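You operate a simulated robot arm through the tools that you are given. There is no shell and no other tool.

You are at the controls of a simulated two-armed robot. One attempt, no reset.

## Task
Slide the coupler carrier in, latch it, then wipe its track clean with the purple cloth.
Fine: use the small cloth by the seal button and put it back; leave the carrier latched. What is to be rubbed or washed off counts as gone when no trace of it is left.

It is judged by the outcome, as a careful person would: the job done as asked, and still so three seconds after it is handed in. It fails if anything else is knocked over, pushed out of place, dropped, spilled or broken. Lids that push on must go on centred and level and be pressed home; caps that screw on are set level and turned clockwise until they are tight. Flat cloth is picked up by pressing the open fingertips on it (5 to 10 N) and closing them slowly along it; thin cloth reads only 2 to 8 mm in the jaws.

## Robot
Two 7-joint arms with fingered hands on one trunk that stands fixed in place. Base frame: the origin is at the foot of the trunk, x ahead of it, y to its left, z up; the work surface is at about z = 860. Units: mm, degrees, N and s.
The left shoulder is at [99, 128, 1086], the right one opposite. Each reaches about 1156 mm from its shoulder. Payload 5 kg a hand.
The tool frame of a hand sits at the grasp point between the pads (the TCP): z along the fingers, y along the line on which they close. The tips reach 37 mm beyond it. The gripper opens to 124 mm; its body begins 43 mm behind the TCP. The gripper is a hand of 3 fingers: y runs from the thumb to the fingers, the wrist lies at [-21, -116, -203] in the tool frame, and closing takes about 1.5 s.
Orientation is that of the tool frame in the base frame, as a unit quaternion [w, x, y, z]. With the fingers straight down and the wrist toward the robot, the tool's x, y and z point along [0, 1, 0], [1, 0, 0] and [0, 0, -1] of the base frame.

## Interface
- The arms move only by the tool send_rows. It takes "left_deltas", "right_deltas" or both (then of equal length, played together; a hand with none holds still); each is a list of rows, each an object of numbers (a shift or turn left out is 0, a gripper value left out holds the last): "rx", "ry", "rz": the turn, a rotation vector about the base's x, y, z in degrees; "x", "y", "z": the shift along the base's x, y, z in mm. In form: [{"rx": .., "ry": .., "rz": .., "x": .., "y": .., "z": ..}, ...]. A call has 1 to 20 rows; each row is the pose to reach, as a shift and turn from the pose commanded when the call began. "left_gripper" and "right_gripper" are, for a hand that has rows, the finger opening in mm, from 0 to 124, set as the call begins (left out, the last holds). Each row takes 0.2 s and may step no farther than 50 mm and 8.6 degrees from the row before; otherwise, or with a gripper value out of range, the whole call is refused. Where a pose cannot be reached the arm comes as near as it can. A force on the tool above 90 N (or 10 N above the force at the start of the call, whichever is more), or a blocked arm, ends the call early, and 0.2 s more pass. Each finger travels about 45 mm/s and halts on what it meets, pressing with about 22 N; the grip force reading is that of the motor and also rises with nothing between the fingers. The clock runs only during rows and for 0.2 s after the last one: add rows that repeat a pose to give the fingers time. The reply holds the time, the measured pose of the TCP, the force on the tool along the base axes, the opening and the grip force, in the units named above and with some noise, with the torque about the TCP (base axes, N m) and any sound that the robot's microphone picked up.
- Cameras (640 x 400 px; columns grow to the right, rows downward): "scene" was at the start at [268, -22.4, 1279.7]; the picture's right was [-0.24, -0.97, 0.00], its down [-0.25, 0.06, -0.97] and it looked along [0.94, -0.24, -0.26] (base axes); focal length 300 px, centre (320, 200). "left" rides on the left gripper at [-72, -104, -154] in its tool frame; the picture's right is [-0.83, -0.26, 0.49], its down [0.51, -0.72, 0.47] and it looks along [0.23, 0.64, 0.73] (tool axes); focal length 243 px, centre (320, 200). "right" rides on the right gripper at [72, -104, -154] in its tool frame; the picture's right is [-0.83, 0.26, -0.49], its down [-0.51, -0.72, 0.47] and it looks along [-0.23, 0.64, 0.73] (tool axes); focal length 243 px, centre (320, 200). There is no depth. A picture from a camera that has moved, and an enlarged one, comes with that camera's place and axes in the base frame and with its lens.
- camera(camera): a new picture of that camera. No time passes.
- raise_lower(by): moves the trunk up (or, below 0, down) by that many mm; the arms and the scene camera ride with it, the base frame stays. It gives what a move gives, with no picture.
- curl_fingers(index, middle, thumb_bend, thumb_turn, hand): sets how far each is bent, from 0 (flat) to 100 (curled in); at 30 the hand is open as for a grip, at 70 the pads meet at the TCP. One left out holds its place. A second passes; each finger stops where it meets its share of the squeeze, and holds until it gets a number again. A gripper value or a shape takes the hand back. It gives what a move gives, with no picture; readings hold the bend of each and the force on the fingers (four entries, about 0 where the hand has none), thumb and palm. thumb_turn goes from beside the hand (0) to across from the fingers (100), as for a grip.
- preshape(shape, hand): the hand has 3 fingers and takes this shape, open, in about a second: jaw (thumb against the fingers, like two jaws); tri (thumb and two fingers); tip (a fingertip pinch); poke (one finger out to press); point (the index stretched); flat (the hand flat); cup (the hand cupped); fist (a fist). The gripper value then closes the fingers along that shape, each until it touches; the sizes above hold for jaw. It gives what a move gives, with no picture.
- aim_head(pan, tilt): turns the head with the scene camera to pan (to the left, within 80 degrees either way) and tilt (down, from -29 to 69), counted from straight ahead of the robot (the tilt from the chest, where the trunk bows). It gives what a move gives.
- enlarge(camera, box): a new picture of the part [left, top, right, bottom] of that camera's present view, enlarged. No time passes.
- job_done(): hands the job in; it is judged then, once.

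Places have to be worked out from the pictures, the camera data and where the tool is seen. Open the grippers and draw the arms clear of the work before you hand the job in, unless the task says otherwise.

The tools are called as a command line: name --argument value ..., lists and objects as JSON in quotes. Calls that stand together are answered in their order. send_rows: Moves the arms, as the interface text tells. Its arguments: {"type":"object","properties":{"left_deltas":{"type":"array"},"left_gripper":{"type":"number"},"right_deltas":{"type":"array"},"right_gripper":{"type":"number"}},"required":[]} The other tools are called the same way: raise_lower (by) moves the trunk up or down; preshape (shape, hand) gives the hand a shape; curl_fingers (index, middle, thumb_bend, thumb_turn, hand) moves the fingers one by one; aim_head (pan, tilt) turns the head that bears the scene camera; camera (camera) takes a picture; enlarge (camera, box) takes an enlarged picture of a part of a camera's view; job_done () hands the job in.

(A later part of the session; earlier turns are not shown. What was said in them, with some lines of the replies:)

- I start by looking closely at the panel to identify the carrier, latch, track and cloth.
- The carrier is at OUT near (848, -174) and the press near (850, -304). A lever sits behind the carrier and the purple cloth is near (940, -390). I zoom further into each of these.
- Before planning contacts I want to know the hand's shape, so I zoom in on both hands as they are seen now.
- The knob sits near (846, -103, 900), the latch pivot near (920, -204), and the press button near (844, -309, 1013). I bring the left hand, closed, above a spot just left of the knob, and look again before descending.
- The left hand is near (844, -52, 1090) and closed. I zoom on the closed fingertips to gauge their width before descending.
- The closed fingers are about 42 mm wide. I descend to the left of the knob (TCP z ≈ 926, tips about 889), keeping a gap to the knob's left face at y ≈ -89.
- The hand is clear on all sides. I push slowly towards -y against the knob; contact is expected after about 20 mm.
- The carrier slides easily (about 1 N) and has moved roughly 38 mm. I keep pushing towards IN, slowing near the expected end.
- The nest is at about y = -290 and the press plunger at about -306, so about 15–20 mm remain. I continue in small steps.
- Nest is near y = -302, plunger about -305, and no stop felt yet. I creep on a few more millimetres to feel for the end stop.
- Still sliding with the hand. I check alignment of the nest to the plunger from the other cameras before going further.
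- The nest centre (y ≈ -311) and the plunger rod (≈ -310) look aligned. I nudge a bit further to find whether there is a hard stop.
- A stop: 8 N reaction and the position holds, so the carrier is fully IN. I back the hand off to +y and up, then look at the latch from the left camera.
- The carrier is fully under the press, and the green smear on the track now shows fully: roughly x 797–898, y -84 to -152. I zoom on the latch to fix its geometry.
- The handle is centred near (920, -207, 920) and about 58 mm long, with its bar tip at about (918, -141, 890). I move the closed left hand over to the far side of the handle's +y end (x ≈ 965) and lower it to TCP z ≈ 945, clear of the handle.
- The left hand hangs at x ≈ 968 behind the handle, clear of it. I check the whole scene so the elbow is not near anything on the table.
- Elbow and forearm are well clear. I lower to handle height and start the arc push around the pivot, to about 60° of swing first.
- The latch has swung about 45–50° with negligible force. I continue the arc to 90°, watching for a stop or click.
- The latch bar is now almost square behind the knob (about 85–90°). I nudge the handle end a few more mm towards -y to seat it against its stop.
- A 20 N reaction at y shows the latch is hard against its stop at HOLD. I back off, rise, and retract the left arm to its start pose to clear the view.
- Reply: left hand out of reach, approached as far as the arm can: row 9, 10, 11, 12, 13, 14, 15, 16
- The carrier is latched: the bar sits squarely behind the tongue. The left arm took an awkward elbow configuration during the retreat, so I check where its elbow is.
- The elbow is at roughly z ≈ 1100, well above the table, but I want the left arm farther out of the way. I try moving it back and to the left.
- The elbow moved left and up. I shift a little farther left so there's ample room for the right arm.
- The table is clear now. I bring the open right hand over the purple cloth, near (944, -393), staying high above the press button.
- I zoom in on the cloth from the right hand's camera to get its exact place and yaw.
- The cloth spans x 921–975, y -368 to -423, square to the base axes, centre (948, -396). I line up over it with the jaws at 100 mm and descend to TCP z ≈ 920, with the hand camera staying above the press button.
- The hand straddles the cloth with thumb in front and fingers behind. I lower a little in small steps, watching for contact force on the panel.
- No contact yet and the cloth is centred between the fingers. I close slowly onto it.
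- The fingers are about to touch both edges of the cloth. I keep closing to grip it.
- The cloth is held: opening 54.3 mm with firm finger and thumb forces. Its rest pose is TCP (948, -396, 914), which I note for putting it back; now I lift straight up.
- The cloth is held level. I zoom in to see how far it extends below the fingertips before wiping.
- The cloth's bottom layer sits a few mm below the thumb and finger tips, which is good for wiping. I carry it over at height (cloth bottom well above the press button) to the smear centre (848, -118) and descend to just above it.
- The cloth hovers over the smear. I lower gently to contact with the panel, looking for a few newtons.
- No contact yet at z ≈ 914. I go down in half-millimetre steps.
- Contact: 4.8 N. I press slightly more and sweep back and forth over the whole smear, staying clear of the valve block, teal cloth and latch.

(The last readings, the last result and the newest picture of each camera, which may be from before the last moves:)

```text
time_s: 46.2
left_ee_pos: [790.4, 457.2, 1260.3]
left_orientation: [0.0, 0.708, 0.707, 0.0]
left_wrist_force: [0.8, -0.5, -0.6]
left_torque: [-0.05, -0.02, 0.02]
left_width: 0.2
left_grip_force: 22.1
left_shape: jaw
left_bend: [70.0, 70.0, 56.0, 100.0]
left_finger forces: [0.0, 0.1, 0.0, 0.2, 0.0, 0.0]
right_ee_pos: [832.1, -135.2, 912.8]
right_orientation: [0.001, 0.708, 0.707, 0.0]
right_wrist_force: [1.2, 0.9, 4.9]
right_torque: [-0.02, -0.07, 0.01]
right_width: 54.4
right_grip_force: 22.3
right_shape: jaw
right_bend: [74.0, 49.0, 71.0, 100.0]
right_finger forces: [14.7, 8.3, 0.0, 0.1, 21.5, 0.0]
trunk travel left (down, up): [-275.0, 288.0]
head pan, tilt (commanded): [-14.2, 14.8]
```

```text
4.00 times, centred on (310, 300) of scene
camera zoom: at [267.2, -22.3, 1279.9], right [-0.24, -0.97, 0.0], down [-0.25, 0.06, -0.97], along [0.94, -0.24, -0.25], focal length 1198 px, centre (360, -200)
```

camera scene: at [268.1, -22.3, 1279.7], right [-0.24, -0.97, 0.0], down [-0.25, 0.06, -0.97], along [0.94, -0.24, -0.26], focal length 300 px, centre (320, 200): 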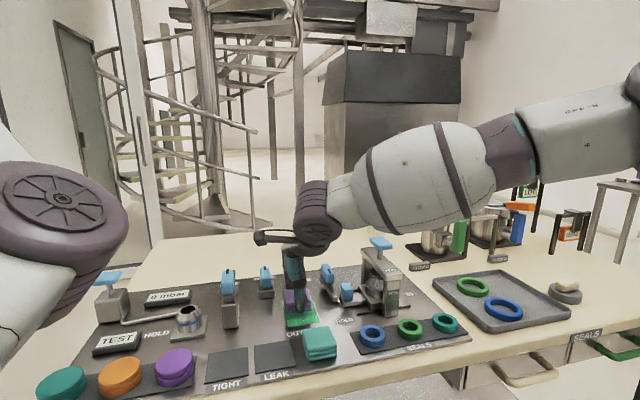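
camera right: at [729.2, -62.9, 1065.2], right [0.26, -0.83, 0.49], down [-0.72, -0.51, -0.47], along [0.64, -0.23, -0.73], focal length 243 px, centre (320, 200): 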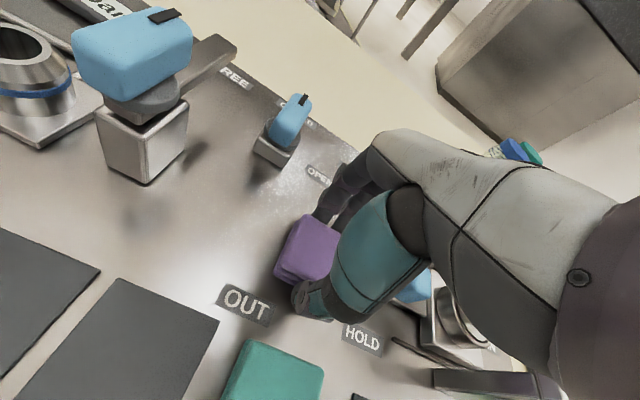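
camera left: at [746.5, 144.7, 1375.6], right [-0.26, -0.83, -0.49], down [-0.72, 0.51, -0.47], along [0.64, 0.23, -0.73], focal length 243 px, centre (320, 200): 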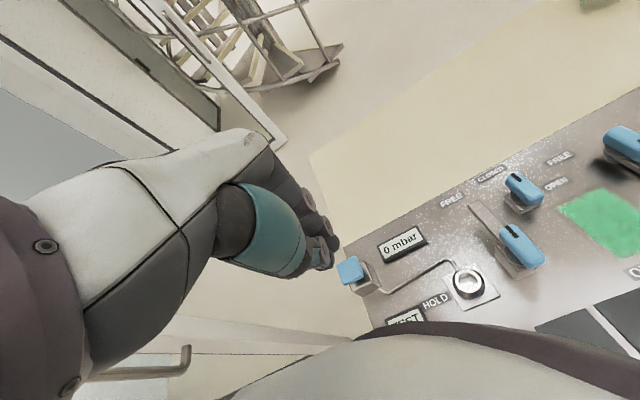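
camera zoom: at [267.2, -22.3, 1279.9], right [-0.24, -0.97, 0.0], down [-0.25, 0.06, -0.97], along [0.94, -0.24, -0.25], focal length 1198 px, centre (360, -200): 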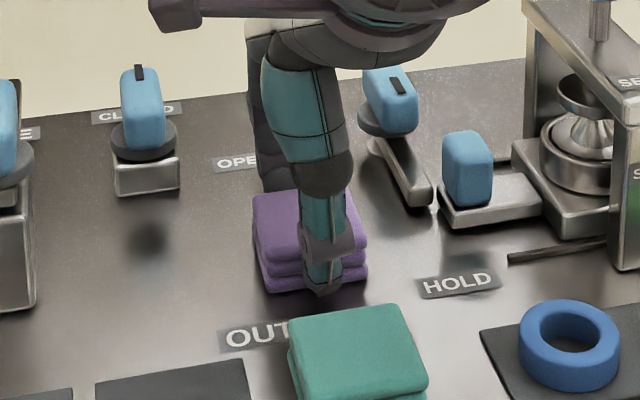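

The visible smear is gone. I make a second full pass with strokes in the other direction, overlapping all edges.

send_rows --right_deltas '[{"x": -16, "y": -3}, {"x": -16, "y": 10}, {"x": -16, "y": 23}, {"x": -16, "y": 34}, {"x": -2, "y": 34}, {"x": -2, "y": 22}, {"x": -2, "y": 10}, {"x": -2, "y": -3}, {"x": 12, "y": -3}, {"x": 12, "y": 10}, {"x": 12, "y": 23}, {"x": 12, "y": 34}, {"x": 28, "y": 32}, {"x": 28, "y": 22}, {"x": 28, "y": 10}, {"x": 28, "y": -3}, {"x": 44, "y": -3}, {"x": 44, "y": 10}, {"x": 44, "y": 22}, {"x": 44, "y": 31}]'

camera --camera "right"

```text
time_s: 50.4
left_ee_pos: [791.2, 457.0, 1261.4]
left_orientation: [0.0, 0.707, 0.707, 0.0]
left_wrist_force: [-0.6, 0.4, -0.5]
left_torque: [0.02, 0.02, -0.02]
left_width: 0.0
left_grip_force: 22.7
left_shape: jaw
left_bend: [70.0, 70.0, 56.0, 100.0]
left_finger forces: [0.0, 0.0, 0.1, 0.0, 0.1, 0.0]
right_ee_pos: [877.9, -105.0, 911.3]
right_orientation: [0.0, 0.707, 0.707, 0.0]
right_wrist_force: [1.4, -2.5, 5.1]
right_torque: [-0.04, -0.01, -0.01]
right_width: 54.5
right_grip_force: 21.9
right_shape: jaw
right_bend: [74.0, 49.0, 71.0, 100.0]
right_finger forces: [14.1, 8.9, 0.0, 0.1, 22.1, 0.0]
trunk travel left (down, up): [-275.0, 288.0]
head pan, tilt (commanded): [-14.2, 14.8]
```

```text
taken
camera right: at [774.7, -31.8, 1065.0], right [0.26, -0.83, 0.49], down [-0.72, -0.51, -0.47], along [0.64, -0.23, -0.73], focal length 243 px, centre (320, 200)
```

right: 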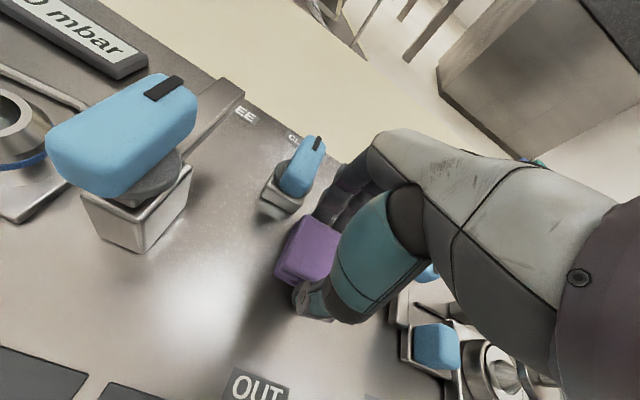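

I lift the cloth straight up and carry it back above its original place, then check the track for any trace before setting the cloth down.

send_rows --right_deltas '[{"z": 10}, {"z": 40}, {"z": 85}, {"z": 130}, {"z": 170}, {"z": 202}, {"x": 9, "y": -36, "z": 202}, {"x": 19, "y": -78, "z": 202}, {"x": 29, "y": -120, "z": 202}, {"x": 39, "y": -162, "z": 202}, {"x": 49, "y": -204, "z": 202}, {"x": 59, "y": -246, "z": 202}, {"x": 66, "y": -275, "z": 202}, {"x": 70, "y": -291, "z": 202}, {"x": 70, "y": -291, "z": 202}]'

enlarge --camera "scene" --box '[250, 260, 370, 350]'

camera --camera "right"

camera --camera "scene"

```text
time_s: 53.6
left_ee_pos: [792.1, 457.4, 1260.8]
left_orientation: [0.0, 0.707, 0.707, 0.0]
left_wrist_force: [0.0, 0.6, -0.1]
left_torque: [-0.03, 0.0, 0.0]
left_width: 0.0
left_grip_force: 22.5
left_shape: jaw
left_bend: [70.0, 70.0, 56.0, 100.0]
left_finger forces: [0.0, 0.0, 0.1, 0.0, 0.0, 0.0]
right_ee_pos: [949.5, -395.8, 1114.2]
right_orientation: [0.0, 0.707, 0.707, 0.0]
right_wrist_force: [0.8, 1.0, 0.6]
right_torque: [0.02, -0.02, 0.0]
right_width: 54.4
right_grip_force: 21.8
right_shape: jaw
right_bend: [74.0, 49.0, 71.0, 100.0]
right_finger forces: [13.6, 7.8, 0.0, 0.0, 21.3, 0.0]
trunk travel left (down, up): [-275.0, 288.0]
head pan, tilt (commanded): [-14.2, 14.8]
```

```text
4.44 times, centred on (310, 305) of scene
camera zoom: at [267.9, -22.4, 1279.8], right [-0.24, -0.97, 0.0], down [-0.25, 0.06, -0.97], along [0.94, -0.24, -0.26], focal length 1331 px, centre (364, -267)
```

zoom: 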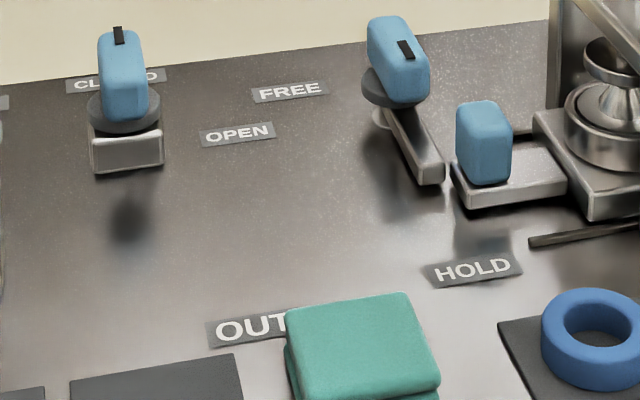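

```text
taken
camera right: at [845.9, -322.9, 1266.9], right [0.26, -0.83, 0.49], down [-0.72, -0.51, -0.47], along [0.64, -0.23, -0.73], focal length 243 px, centre (320, 200)
```

right: 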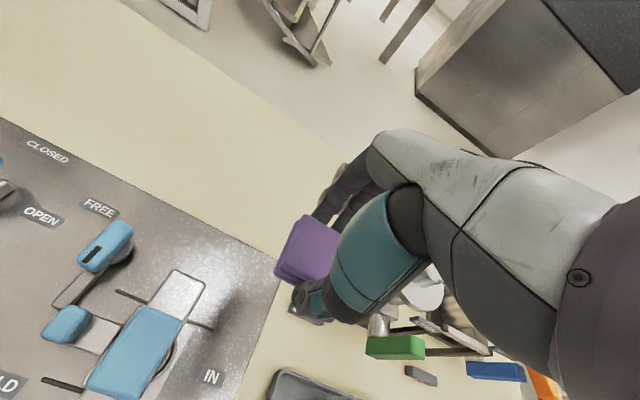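

```text
taken
camera scene: at [267.9, -22.4, 1279.8], right [-0.24, -0.97, 0.0], down [-0.25, 0.06, -0.97], along [0.94, -0.24, -0.26], focal length 300 px, centre (320, 200)
```

scene: 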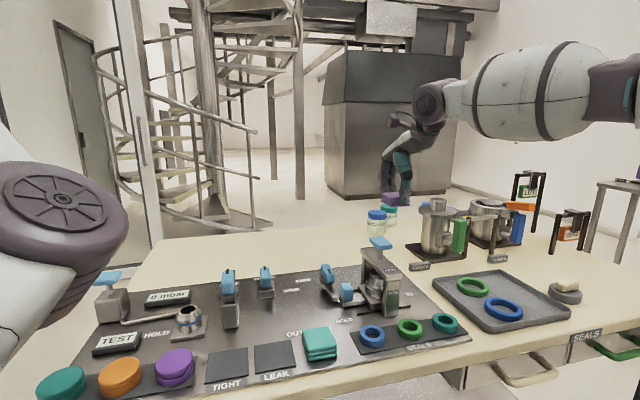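

No green remains that I can see. I zoom in strongly on the former smear area to look for faint traces before putting the cloth down.

enlarge --camera "scene" --box '[270, 280, 340, 340]'

enlarge --camera "scene" --box '[375, 160, 435, 230]'

enlarge --camera "right" --box '[0, 110, 260, 400]'

```text
6.67 times, centred on (305, 310) of scene
camera zoom: at [267.9, -22.4, 1279.8], right [-0.24, -0.97, 0.0], down [-0.25, 0.06, -0.97], along [0.94, -0.24, -0.26], focal length 1997 px, centre (420, -533)
```

zoom: 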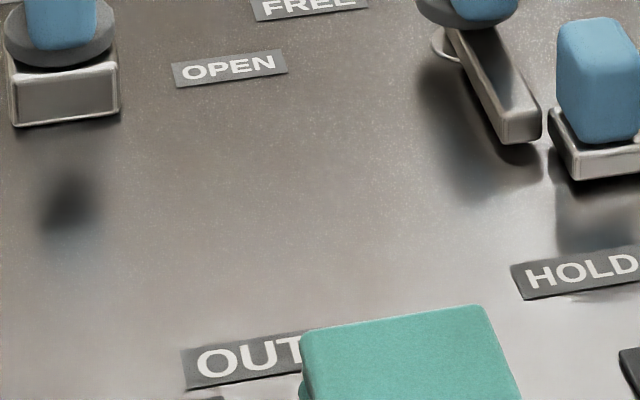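

```text
5.71 times, centred on (405, 195) of scene
camera zoom: at [267.9, -22.4, 1279.8], right [-0.24, -0.97, 0.0], down [-0.25, 0.06, -0.97], along [0.94, -0.24, -0.26], focal length 1712 px, centre (-166, 229)
```

zoom: 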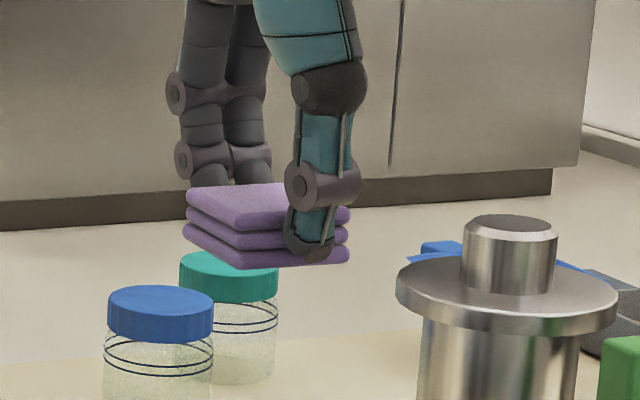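

```text
1.38 times, centred on (130, 255) of right
camera zoom: at [845.9, -322.9, 1266.9], right [0.26, -0.83, 0.49], down [-0.72, -0.51, -0.47], along [0.64, -0.23, -0.73], focal length 335 px, centre (582, 124)
```

zoom: 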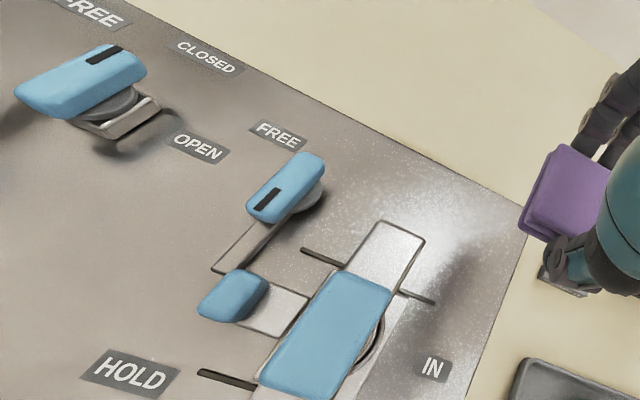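

The track is clean with no trace, and carrier and latch are unchanged. Now I lower the cloth back onto its original spot.

send_rows --right_deltas '[{"z": -35}, {"z": -75}, {"z": -115}, {"z": -150}, {"z": -175}, {"z": -188}, {"z": -195}, {"z": -199}, {"z": -200.5}, {"z": -200.5}]'

enlarge --camera "right" --box '[240, 150, 400, 370]'

```text
time_s: 55.8
left_ee_pos: [791.8, 456.3, 1260.9]
left_orientation: [0.0, 0.707, 0.707, 0.0]
left_wrist_force: [-0.3, -0.2, -0.5]
left_torque: [-0.04, -0.03, -0.01]
left_width: 0.0
left_grip_force: 21.6
left_shape: jaw
left_bend: [70.0, 70.0, 56.0, 100.0]
left_finger forces: [0.1, 0.0, 0.0, 0.0, 0.0, 0.1]
right_ee_pos: [948.1, -395.1, 912.1]
right_orientation: [0.0, 0.708, 0.707, 0.0]
right_wrist_force: [0.4, -0.4, -0.4]
right_torque: [0.0, -0.02, -0.01]
right_width: 54.4
right_grip_force: 22.2
right_shape: jaw
right_bend: [74.0, 49.0, 71.0, 100.0]
right_finger forces: [13.4, 7.8, 0.0, 0.0, 21.2, 0.0]
trunk travel left (down, up): [-275.0, 288.0]
head pan, tilt (commanded): [-14.2, 14.8]
```

```text
1.82 times, centred on (320, 260) of right
camera zoom: at [845.4, -322.5, 1065.6], right [0.26, -0.83, 0.49], down [-0.72, -0.51, -0.47], along [0.64, -0.23, -0.73], focal length 441 px, centre (320, 91)
```

zoom: 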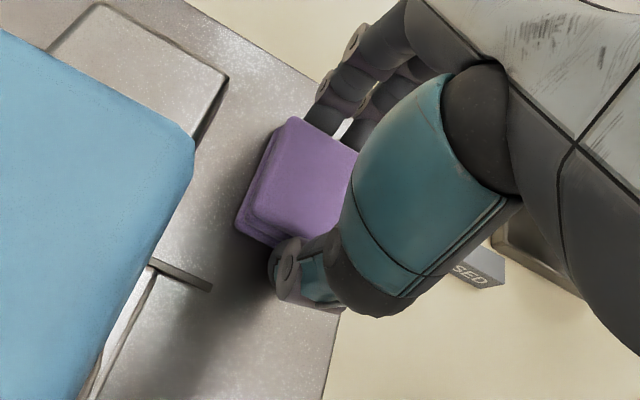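

The cloth is at its original place in the view, but no contact force yet. I lower a millimetre more until it touches.

send_rows --right_deltas '[{"z": -0.5}, {"z": -1}, {"z": -1.4}, {"z": -1.4}]'

```text
time_s: 56.8
left_ee_pos: [791.5, 457.2, 1260.8]
left_orientation: [0.0, 0.707, 0.707, 0.001]
left_wrist_force: [0.2, 0.0, 0.0]
left_torque: [-0.01, -0.01, -0.02]
left_width: 0.0
left_grip_force: 21.8
left_shape: jaw
left_bend: [70.0, 70.0, 56.0, 100.0]
left_finger forces: [0.0, 0.0, 0.0, 0.1, 0.0, 0.1]
right_ee_pos: [949.3, -395.2, 911.7]
right_orientation: [0.0, 0.707, 0.707, 0.001]
right_wrist_force: [2.0, -0.7, 4.7]
right_torque: [-0.04, -0.08, 0.0]
right_width: 54.1
right_grip_force: 22.5
right_shape: jaw
right_bend: [74.0, 49.0, 71.0, 100.0]
right_finger forces: [14.2, 8.4, 0.0, 0.0, 20.6, 0.0]
trunk travel left (down, up): [-275.0, 288.0]
head pan, tilt (commanded): [-14.2, 14.8]
```

Contact at 4.7 N, so the cloth rests on the panel. I open the fingers to release it.

send_rows --right_deltas '[{"z": 0.5}, {"z": 0.5}, {"z": 0.5}, {"z": 0.5}]' --right_gripper 64

send_rows --right_deltas '[{"z": 0}, {"z": 0}, {"z": 0}, {"z": 0}, {"z": 0}]' --right_gripper 100

enlarge --camera "right" --box '[240, 150, 400, 370]'

```text
time_s: 57.8
left_ee_pos: [791.2, 457.6, 1261.1]
left_orientation: [0.0, 0.708, 0.707, 0.0]
left_wrist_force: [-0.2, 0.0, -0.3]
left_torque: [-0.02, -0.03, 0.02]
left_width: 0.0
left_grip_force: 22.1
left_shape: jaw
left_bend: [70.0, 70.0, 56.0, 100.0]
left_finger forces: [0.0, 0.0, 0.1, 0.0, 0.0, 0.1]
right_ee_pos: [948.8, -394.6, 911.4]
right_orientation: [0.0, 0.707, 0.707, 0.0]
right_wrist_force: [0.0, -0.4, -0.5]
right_torque: [0.0, -0.04, 0.03]
right_width: 63.5
right_grip_force: 0.0
right_shape: jaw
right_bend: [74.0, 44.0, 69.0, 100.0]
right_finger forces: [0.0, 0.0, 0.0, 0.1, 0.1, 0.0]
trunk travel left (down, up): [-275.0, 288.0]
head pan, tilt (commanded): [-14.2, 14.8]
```

```text
time_s: 59.0
left_ee_pos: [791.6, 456.5, 1260.6]
left_orientation: [0.0, 0.707, 0.707, 0.0]
left_wrist_force: [-0.4, 0.9, -0.3]
left_torque: [0.03, 0.01, -0.04]
left_width: 0.0
left_grip_force: 21.5
left_shape: jaw
left_bend: [70.0, 70.0, 56.0, 100.0]
left_finger forces: [0.0, 0.0, 0.1, 0.1, 0.0, 0.0]
right_ee_pos: [947.6, -394.1, 913.1]
right_orientation: [0.001, 0.707, 0.707, 0.001]
right_wrist_force: [0.1, -0.4, -0.9]
right_torque: [-0.02, 0.0, 0.02]
right_width: 99.3
right_grip_force: 0.1
right_shape: jaw
right_bend: [26.0, 34.0, 50.0, 99.0]
right_finger forces: [0.0, 0.0, 0.1, 0.1, 0.0, 0.0]
trunk travel left (down, up): [-275.0, 288.0]
head pan, tilt (commanded): [-14.2, 14.8]
```

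```text
1.82 times, centred on (320, 260) of right
camera zoom: at [844.6, -322.4, 1065.0], right [0.26, -0.83, 0.49], down [-0.72, -0.51, -0.47], along [0.64, -0.23, -0.73], focal length 441 px, centre (320, 91)
```

zoom: 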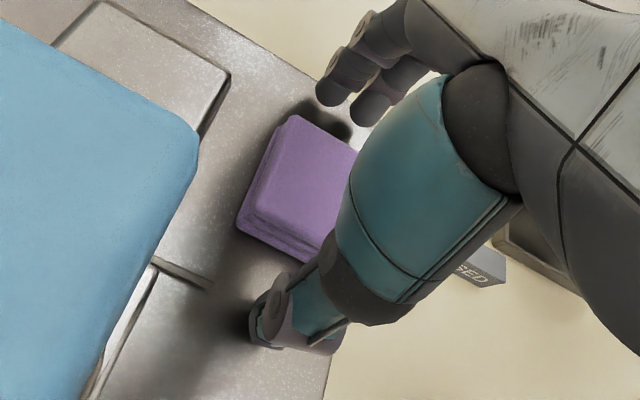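

The cloth rests exactly where it was. I lift the hand straight up and retract the right arm along the way it came.

send_rows --right_deltas '[{"z": 12}, {"z": 35}, {"z": 75}, {"z": 115}, {"z": 155}, {"z": 195}, {"x": -28, "y": -9, "z": 210}, {"x": -63, "y": -18, "z": 230}, {"x": -103, "y": -26, "z": 250}, {"x": -143, "y": -33, "z": 272}, {"x": -183, "y": -38, "z": 295}, {"x": -223, "y": -42, "z": 315}, {"x": -263, "y": -45, "z": 335}, {"x": -307, "y": -46, "z": 354}, {"x": -307, "y": -46, "z": 354}]' --right_gripper 124

camera --camera "scene"

camera --camera "right"

enlarge --camera "right" --box '[80, 80, 290, 230]'

enlarge --camera "scene" --box '[250, 230, 430, 350]'

```text
time_s: 62.2
left_ee_pos: [793.6, 456.6, 1260.4]
left_orientation: [-0.001, 0.707, 0.707, -0.001]
left_wrist_force: [0.0, 0.0, -0.5]
left_torque: [0.0, 0.04, 0.01]
left_width: 0.0
left_grip_force: 21.9
left_shape: jaw
left_bend: [70.0, 70.0, 56.0, 100.0]
left_finger forces: [0.0, 0.0, 0.0, 0.1, 0.0, 0.0]
right_ee_pos: [639.0, -443.0, 1264.1]
right_orientation: [-0.001, 0.707, 0.707, 0.0]
right_wrist_force: [-0.3, -0.3, -0.6]
right_torque: [0.0, 0.02, -0.01]
right_width: 124.2
right_grip_force: 0.1
right_shape: jaw
right_bend: [30.0, 30.0, 30.0, 98.0]
right_finger forces: [0.0, 0.1, 0.0, 0.0, 0.0, 0.1]
trunk travel left (down, up): [-275.0, 288.0]
head pan, tilt (commanded): [-14.2, 14.8]
```

```text
taken
camera scene: at [269.4, -22.3, 1279.3], right [-0.25, -0.97, 0.0], down [-0.25, 0.06, -0.97], along [0.94, -0.24, -0.26], focal length 300 px, centre (320, 200)
```

scene: 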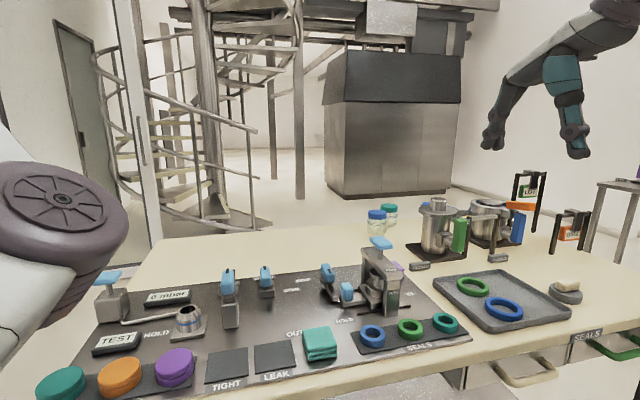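

```text
taken
camera right: at [536.6, -370.1, 1417.2], right [0.26, -0.83, 0.49], down [-0.72, -0.51, -0.47], along [0.64, -0.23, -0.73], focal length 243 px, centre (320, 200)
```

right: 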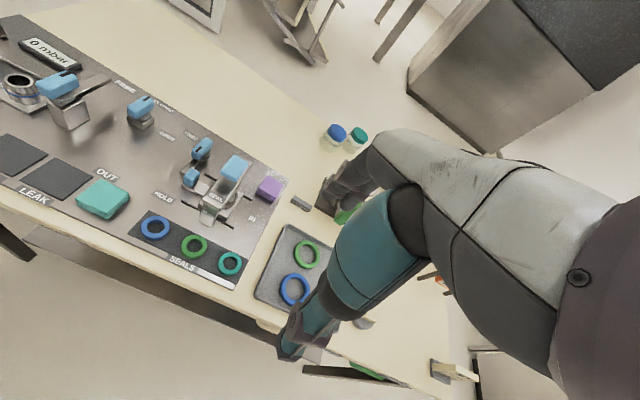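

```text
2.67 times, centred on (185, 155) of right
camera zoom: at [536.6, -370.1, 1417.2], right [0.26, -0.83, 0.49], down [-0.72, -0.51, -0.47], along [0.64, -0.23, -0.73], focal length 647 px, centre (680, 320)
```

zoom: 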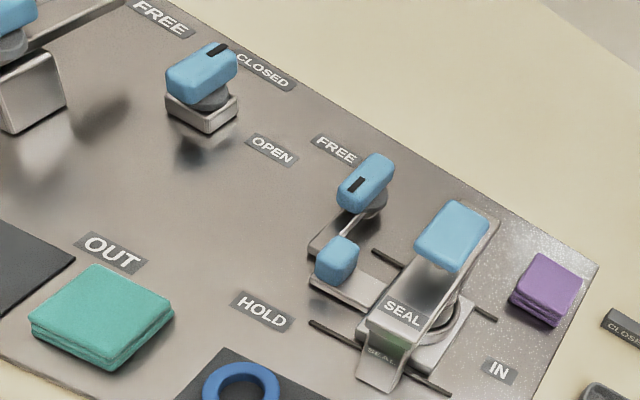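

```text
3.33 times, centred on (340, 290) of scene
camera zoom: at [269.4, -22.3, 1279.3], right [-0.25, -0.97, 0.0], down [-0.25, 0.06, -0.97], along [0.94, -0.24, -0.26], focal length 998 px, centre (253, -100)
```

zoom: 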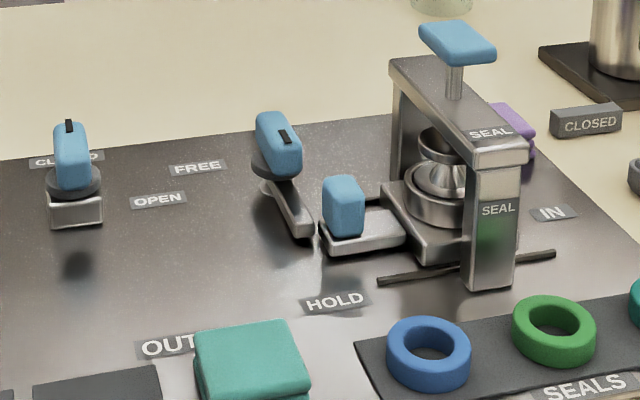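

Everything looks right. I zoom on the latch once more to verify it stands fully at HOLD, square behind the carrier tongue.

enlarge --camera "right" --box '[170, 130, 240, 190]'

enlarge --camera "scene" --box '[310, 255, 380, 315]'

enlarge --camera "right" --box '[235, 160, 305, 220]'

```text
6.67 times, centred on (205, 160) of right
camera zoom: at [536.6, -370.1, 1417.2], right [0.26, -0.83, 0.49], down [-0.72, -0.51, -0.47], along [0.64, -0.23, -0.73], focal length 1618 px, centre (1087, 467)
```

zoom: 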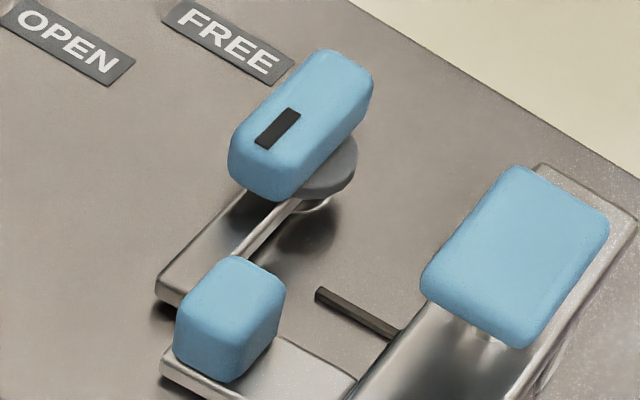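

```text
6.67 times, centred on (345, 285) of scene
camera zoom: at [269.4, -22.3, 1279.3], right [-0.25, -0.97, 0.0], down [-0.25, 0.06, -0.97], along [0.94, -0.24, -0.26], focal length 1997 px, centre (153, -367)
```

zoom: 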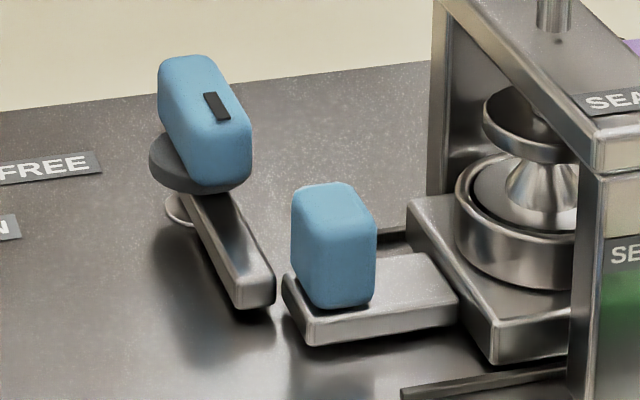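

```text
6.67 times, centred on (270, 190) of right
camera zoom: at [536.6, -370.1, 1417.2], right [0.26, -0.83, 0.49], down [-0.72, -0.51, -0.47], along [0.64, -0.23, -0.73], focal length 1618 px, centre (653, 267)
```

zoom: 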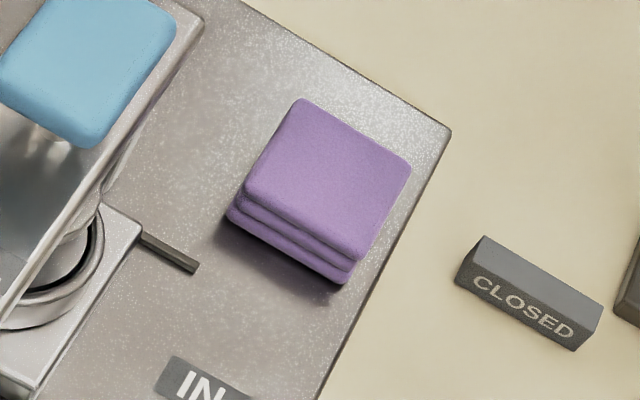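

The latch bar is parallel to the carrier edge and right behind the tongue, the cloth is back square in its place, and the track is clean. I open the left gripper too, and let a moment pass.

send_rows --left_deltas '[{"z": 0}, {"z": 0}, {"z": 0}, {"z": 0}, {"z": 0}, {"z": 0}, {"z": 0}, {"z": 0}, {"z": 0}, {"z": 0}]' --left_gripper 124

camera --camera "scene"

camera --camera "left"

```text
time_s: 64.4
left_ee_pos: [790.1, 456.7, 1261.6]
left_orientation: [-0.001, 0.707, 0.707, -0.001]
left_wrist_force: [-0.1, -0.1, -1.3]
left_torque: [-0.01, 0.0, -0.03]
left_width: 123.4
left_grip_force: 0.0
left_shape: jaw
left_bend: [30.0, 30.0, 30.0, 98.0]
left_finger forces: [0.0, 0.0, 0.0, 0.1, 0.1, 0.1]
right_ee_pos: [638.7, -443.4, 1266.5]
right_orientation: [-0.001, 0.706, 0.708, 0.0]
right_wrist_force: [0.5, -0.2, -0.3]
right_torque: [-0.03, 0.02, 0.01]
right_width: 123.9
right_grip_force: 0.0
right_shape: jaw
right_bend: [30.0, 30.0, 30.0, 98.0]
right_finger forces: [0.0, 0.1, 0.1, 0.1, 0.1, 0.0]
trunk travel left (down, up): [-275.0, 288.0]
head pan, tilt (commanded): [-14.2, 14.8]
```

```text
taken
camera scene: at [268.0, -22.4, 1279.7], right [-0.24, -0.97, 0.0], down [-0.25, 0.06, -0.97], along [0.94, -0.24, -0.26], focal length 300 px, centre (320, 200)
```

scene: 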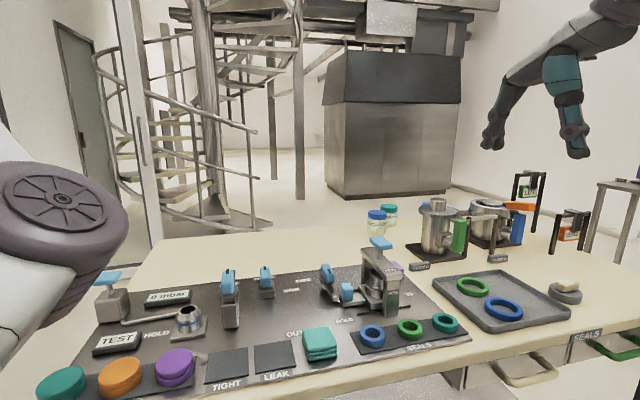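

```text
taken
camera left: at [688.2, 383.7, 1413.8], right [-0.26, -0.83, -0.49], down [-0.72, 0.51, -0.47], along [0.64, 0.23, -0.73], focal length 243 px, centre (320, 200)
```

left: 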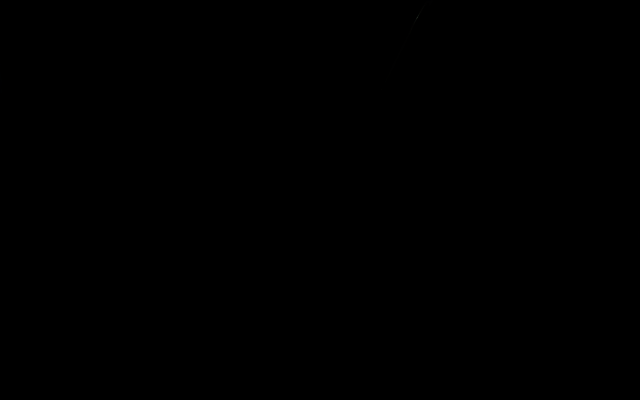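

Both grippers are open and both arms are clear of the work. The left camera only shows black, most likely blocked by its own folded arm, and the left arm reads no contact force. The carrier is latched IN, the track is clean and the purple cloth is back in place, so I hand the job in.

job_done

```text
The job is handed in.
```

The job is handed in. The carrier is slid in and latched, its track is wiped clean, and the purple cloth is back by the seal button.

- **Carrier:** I pushed it under the press until it met its stop.
- **Latch:** I turned it from FREE to HOLD until it stopped. Its bar now sits square behind the carrier.
- **Track:** I made two full passes over the green smear, pressing with about 5 N. Close-up pictures afterwards showed no trace of it.
- **Cloth:** I set it down at the spot I had picked it up from, and the pictures show it lying square there.

In the last pictures nothing else had moved. Both grippers are open and the arms are clear of the work. The left arm's IK could not get back to its starting pose, so I parked it farther left.
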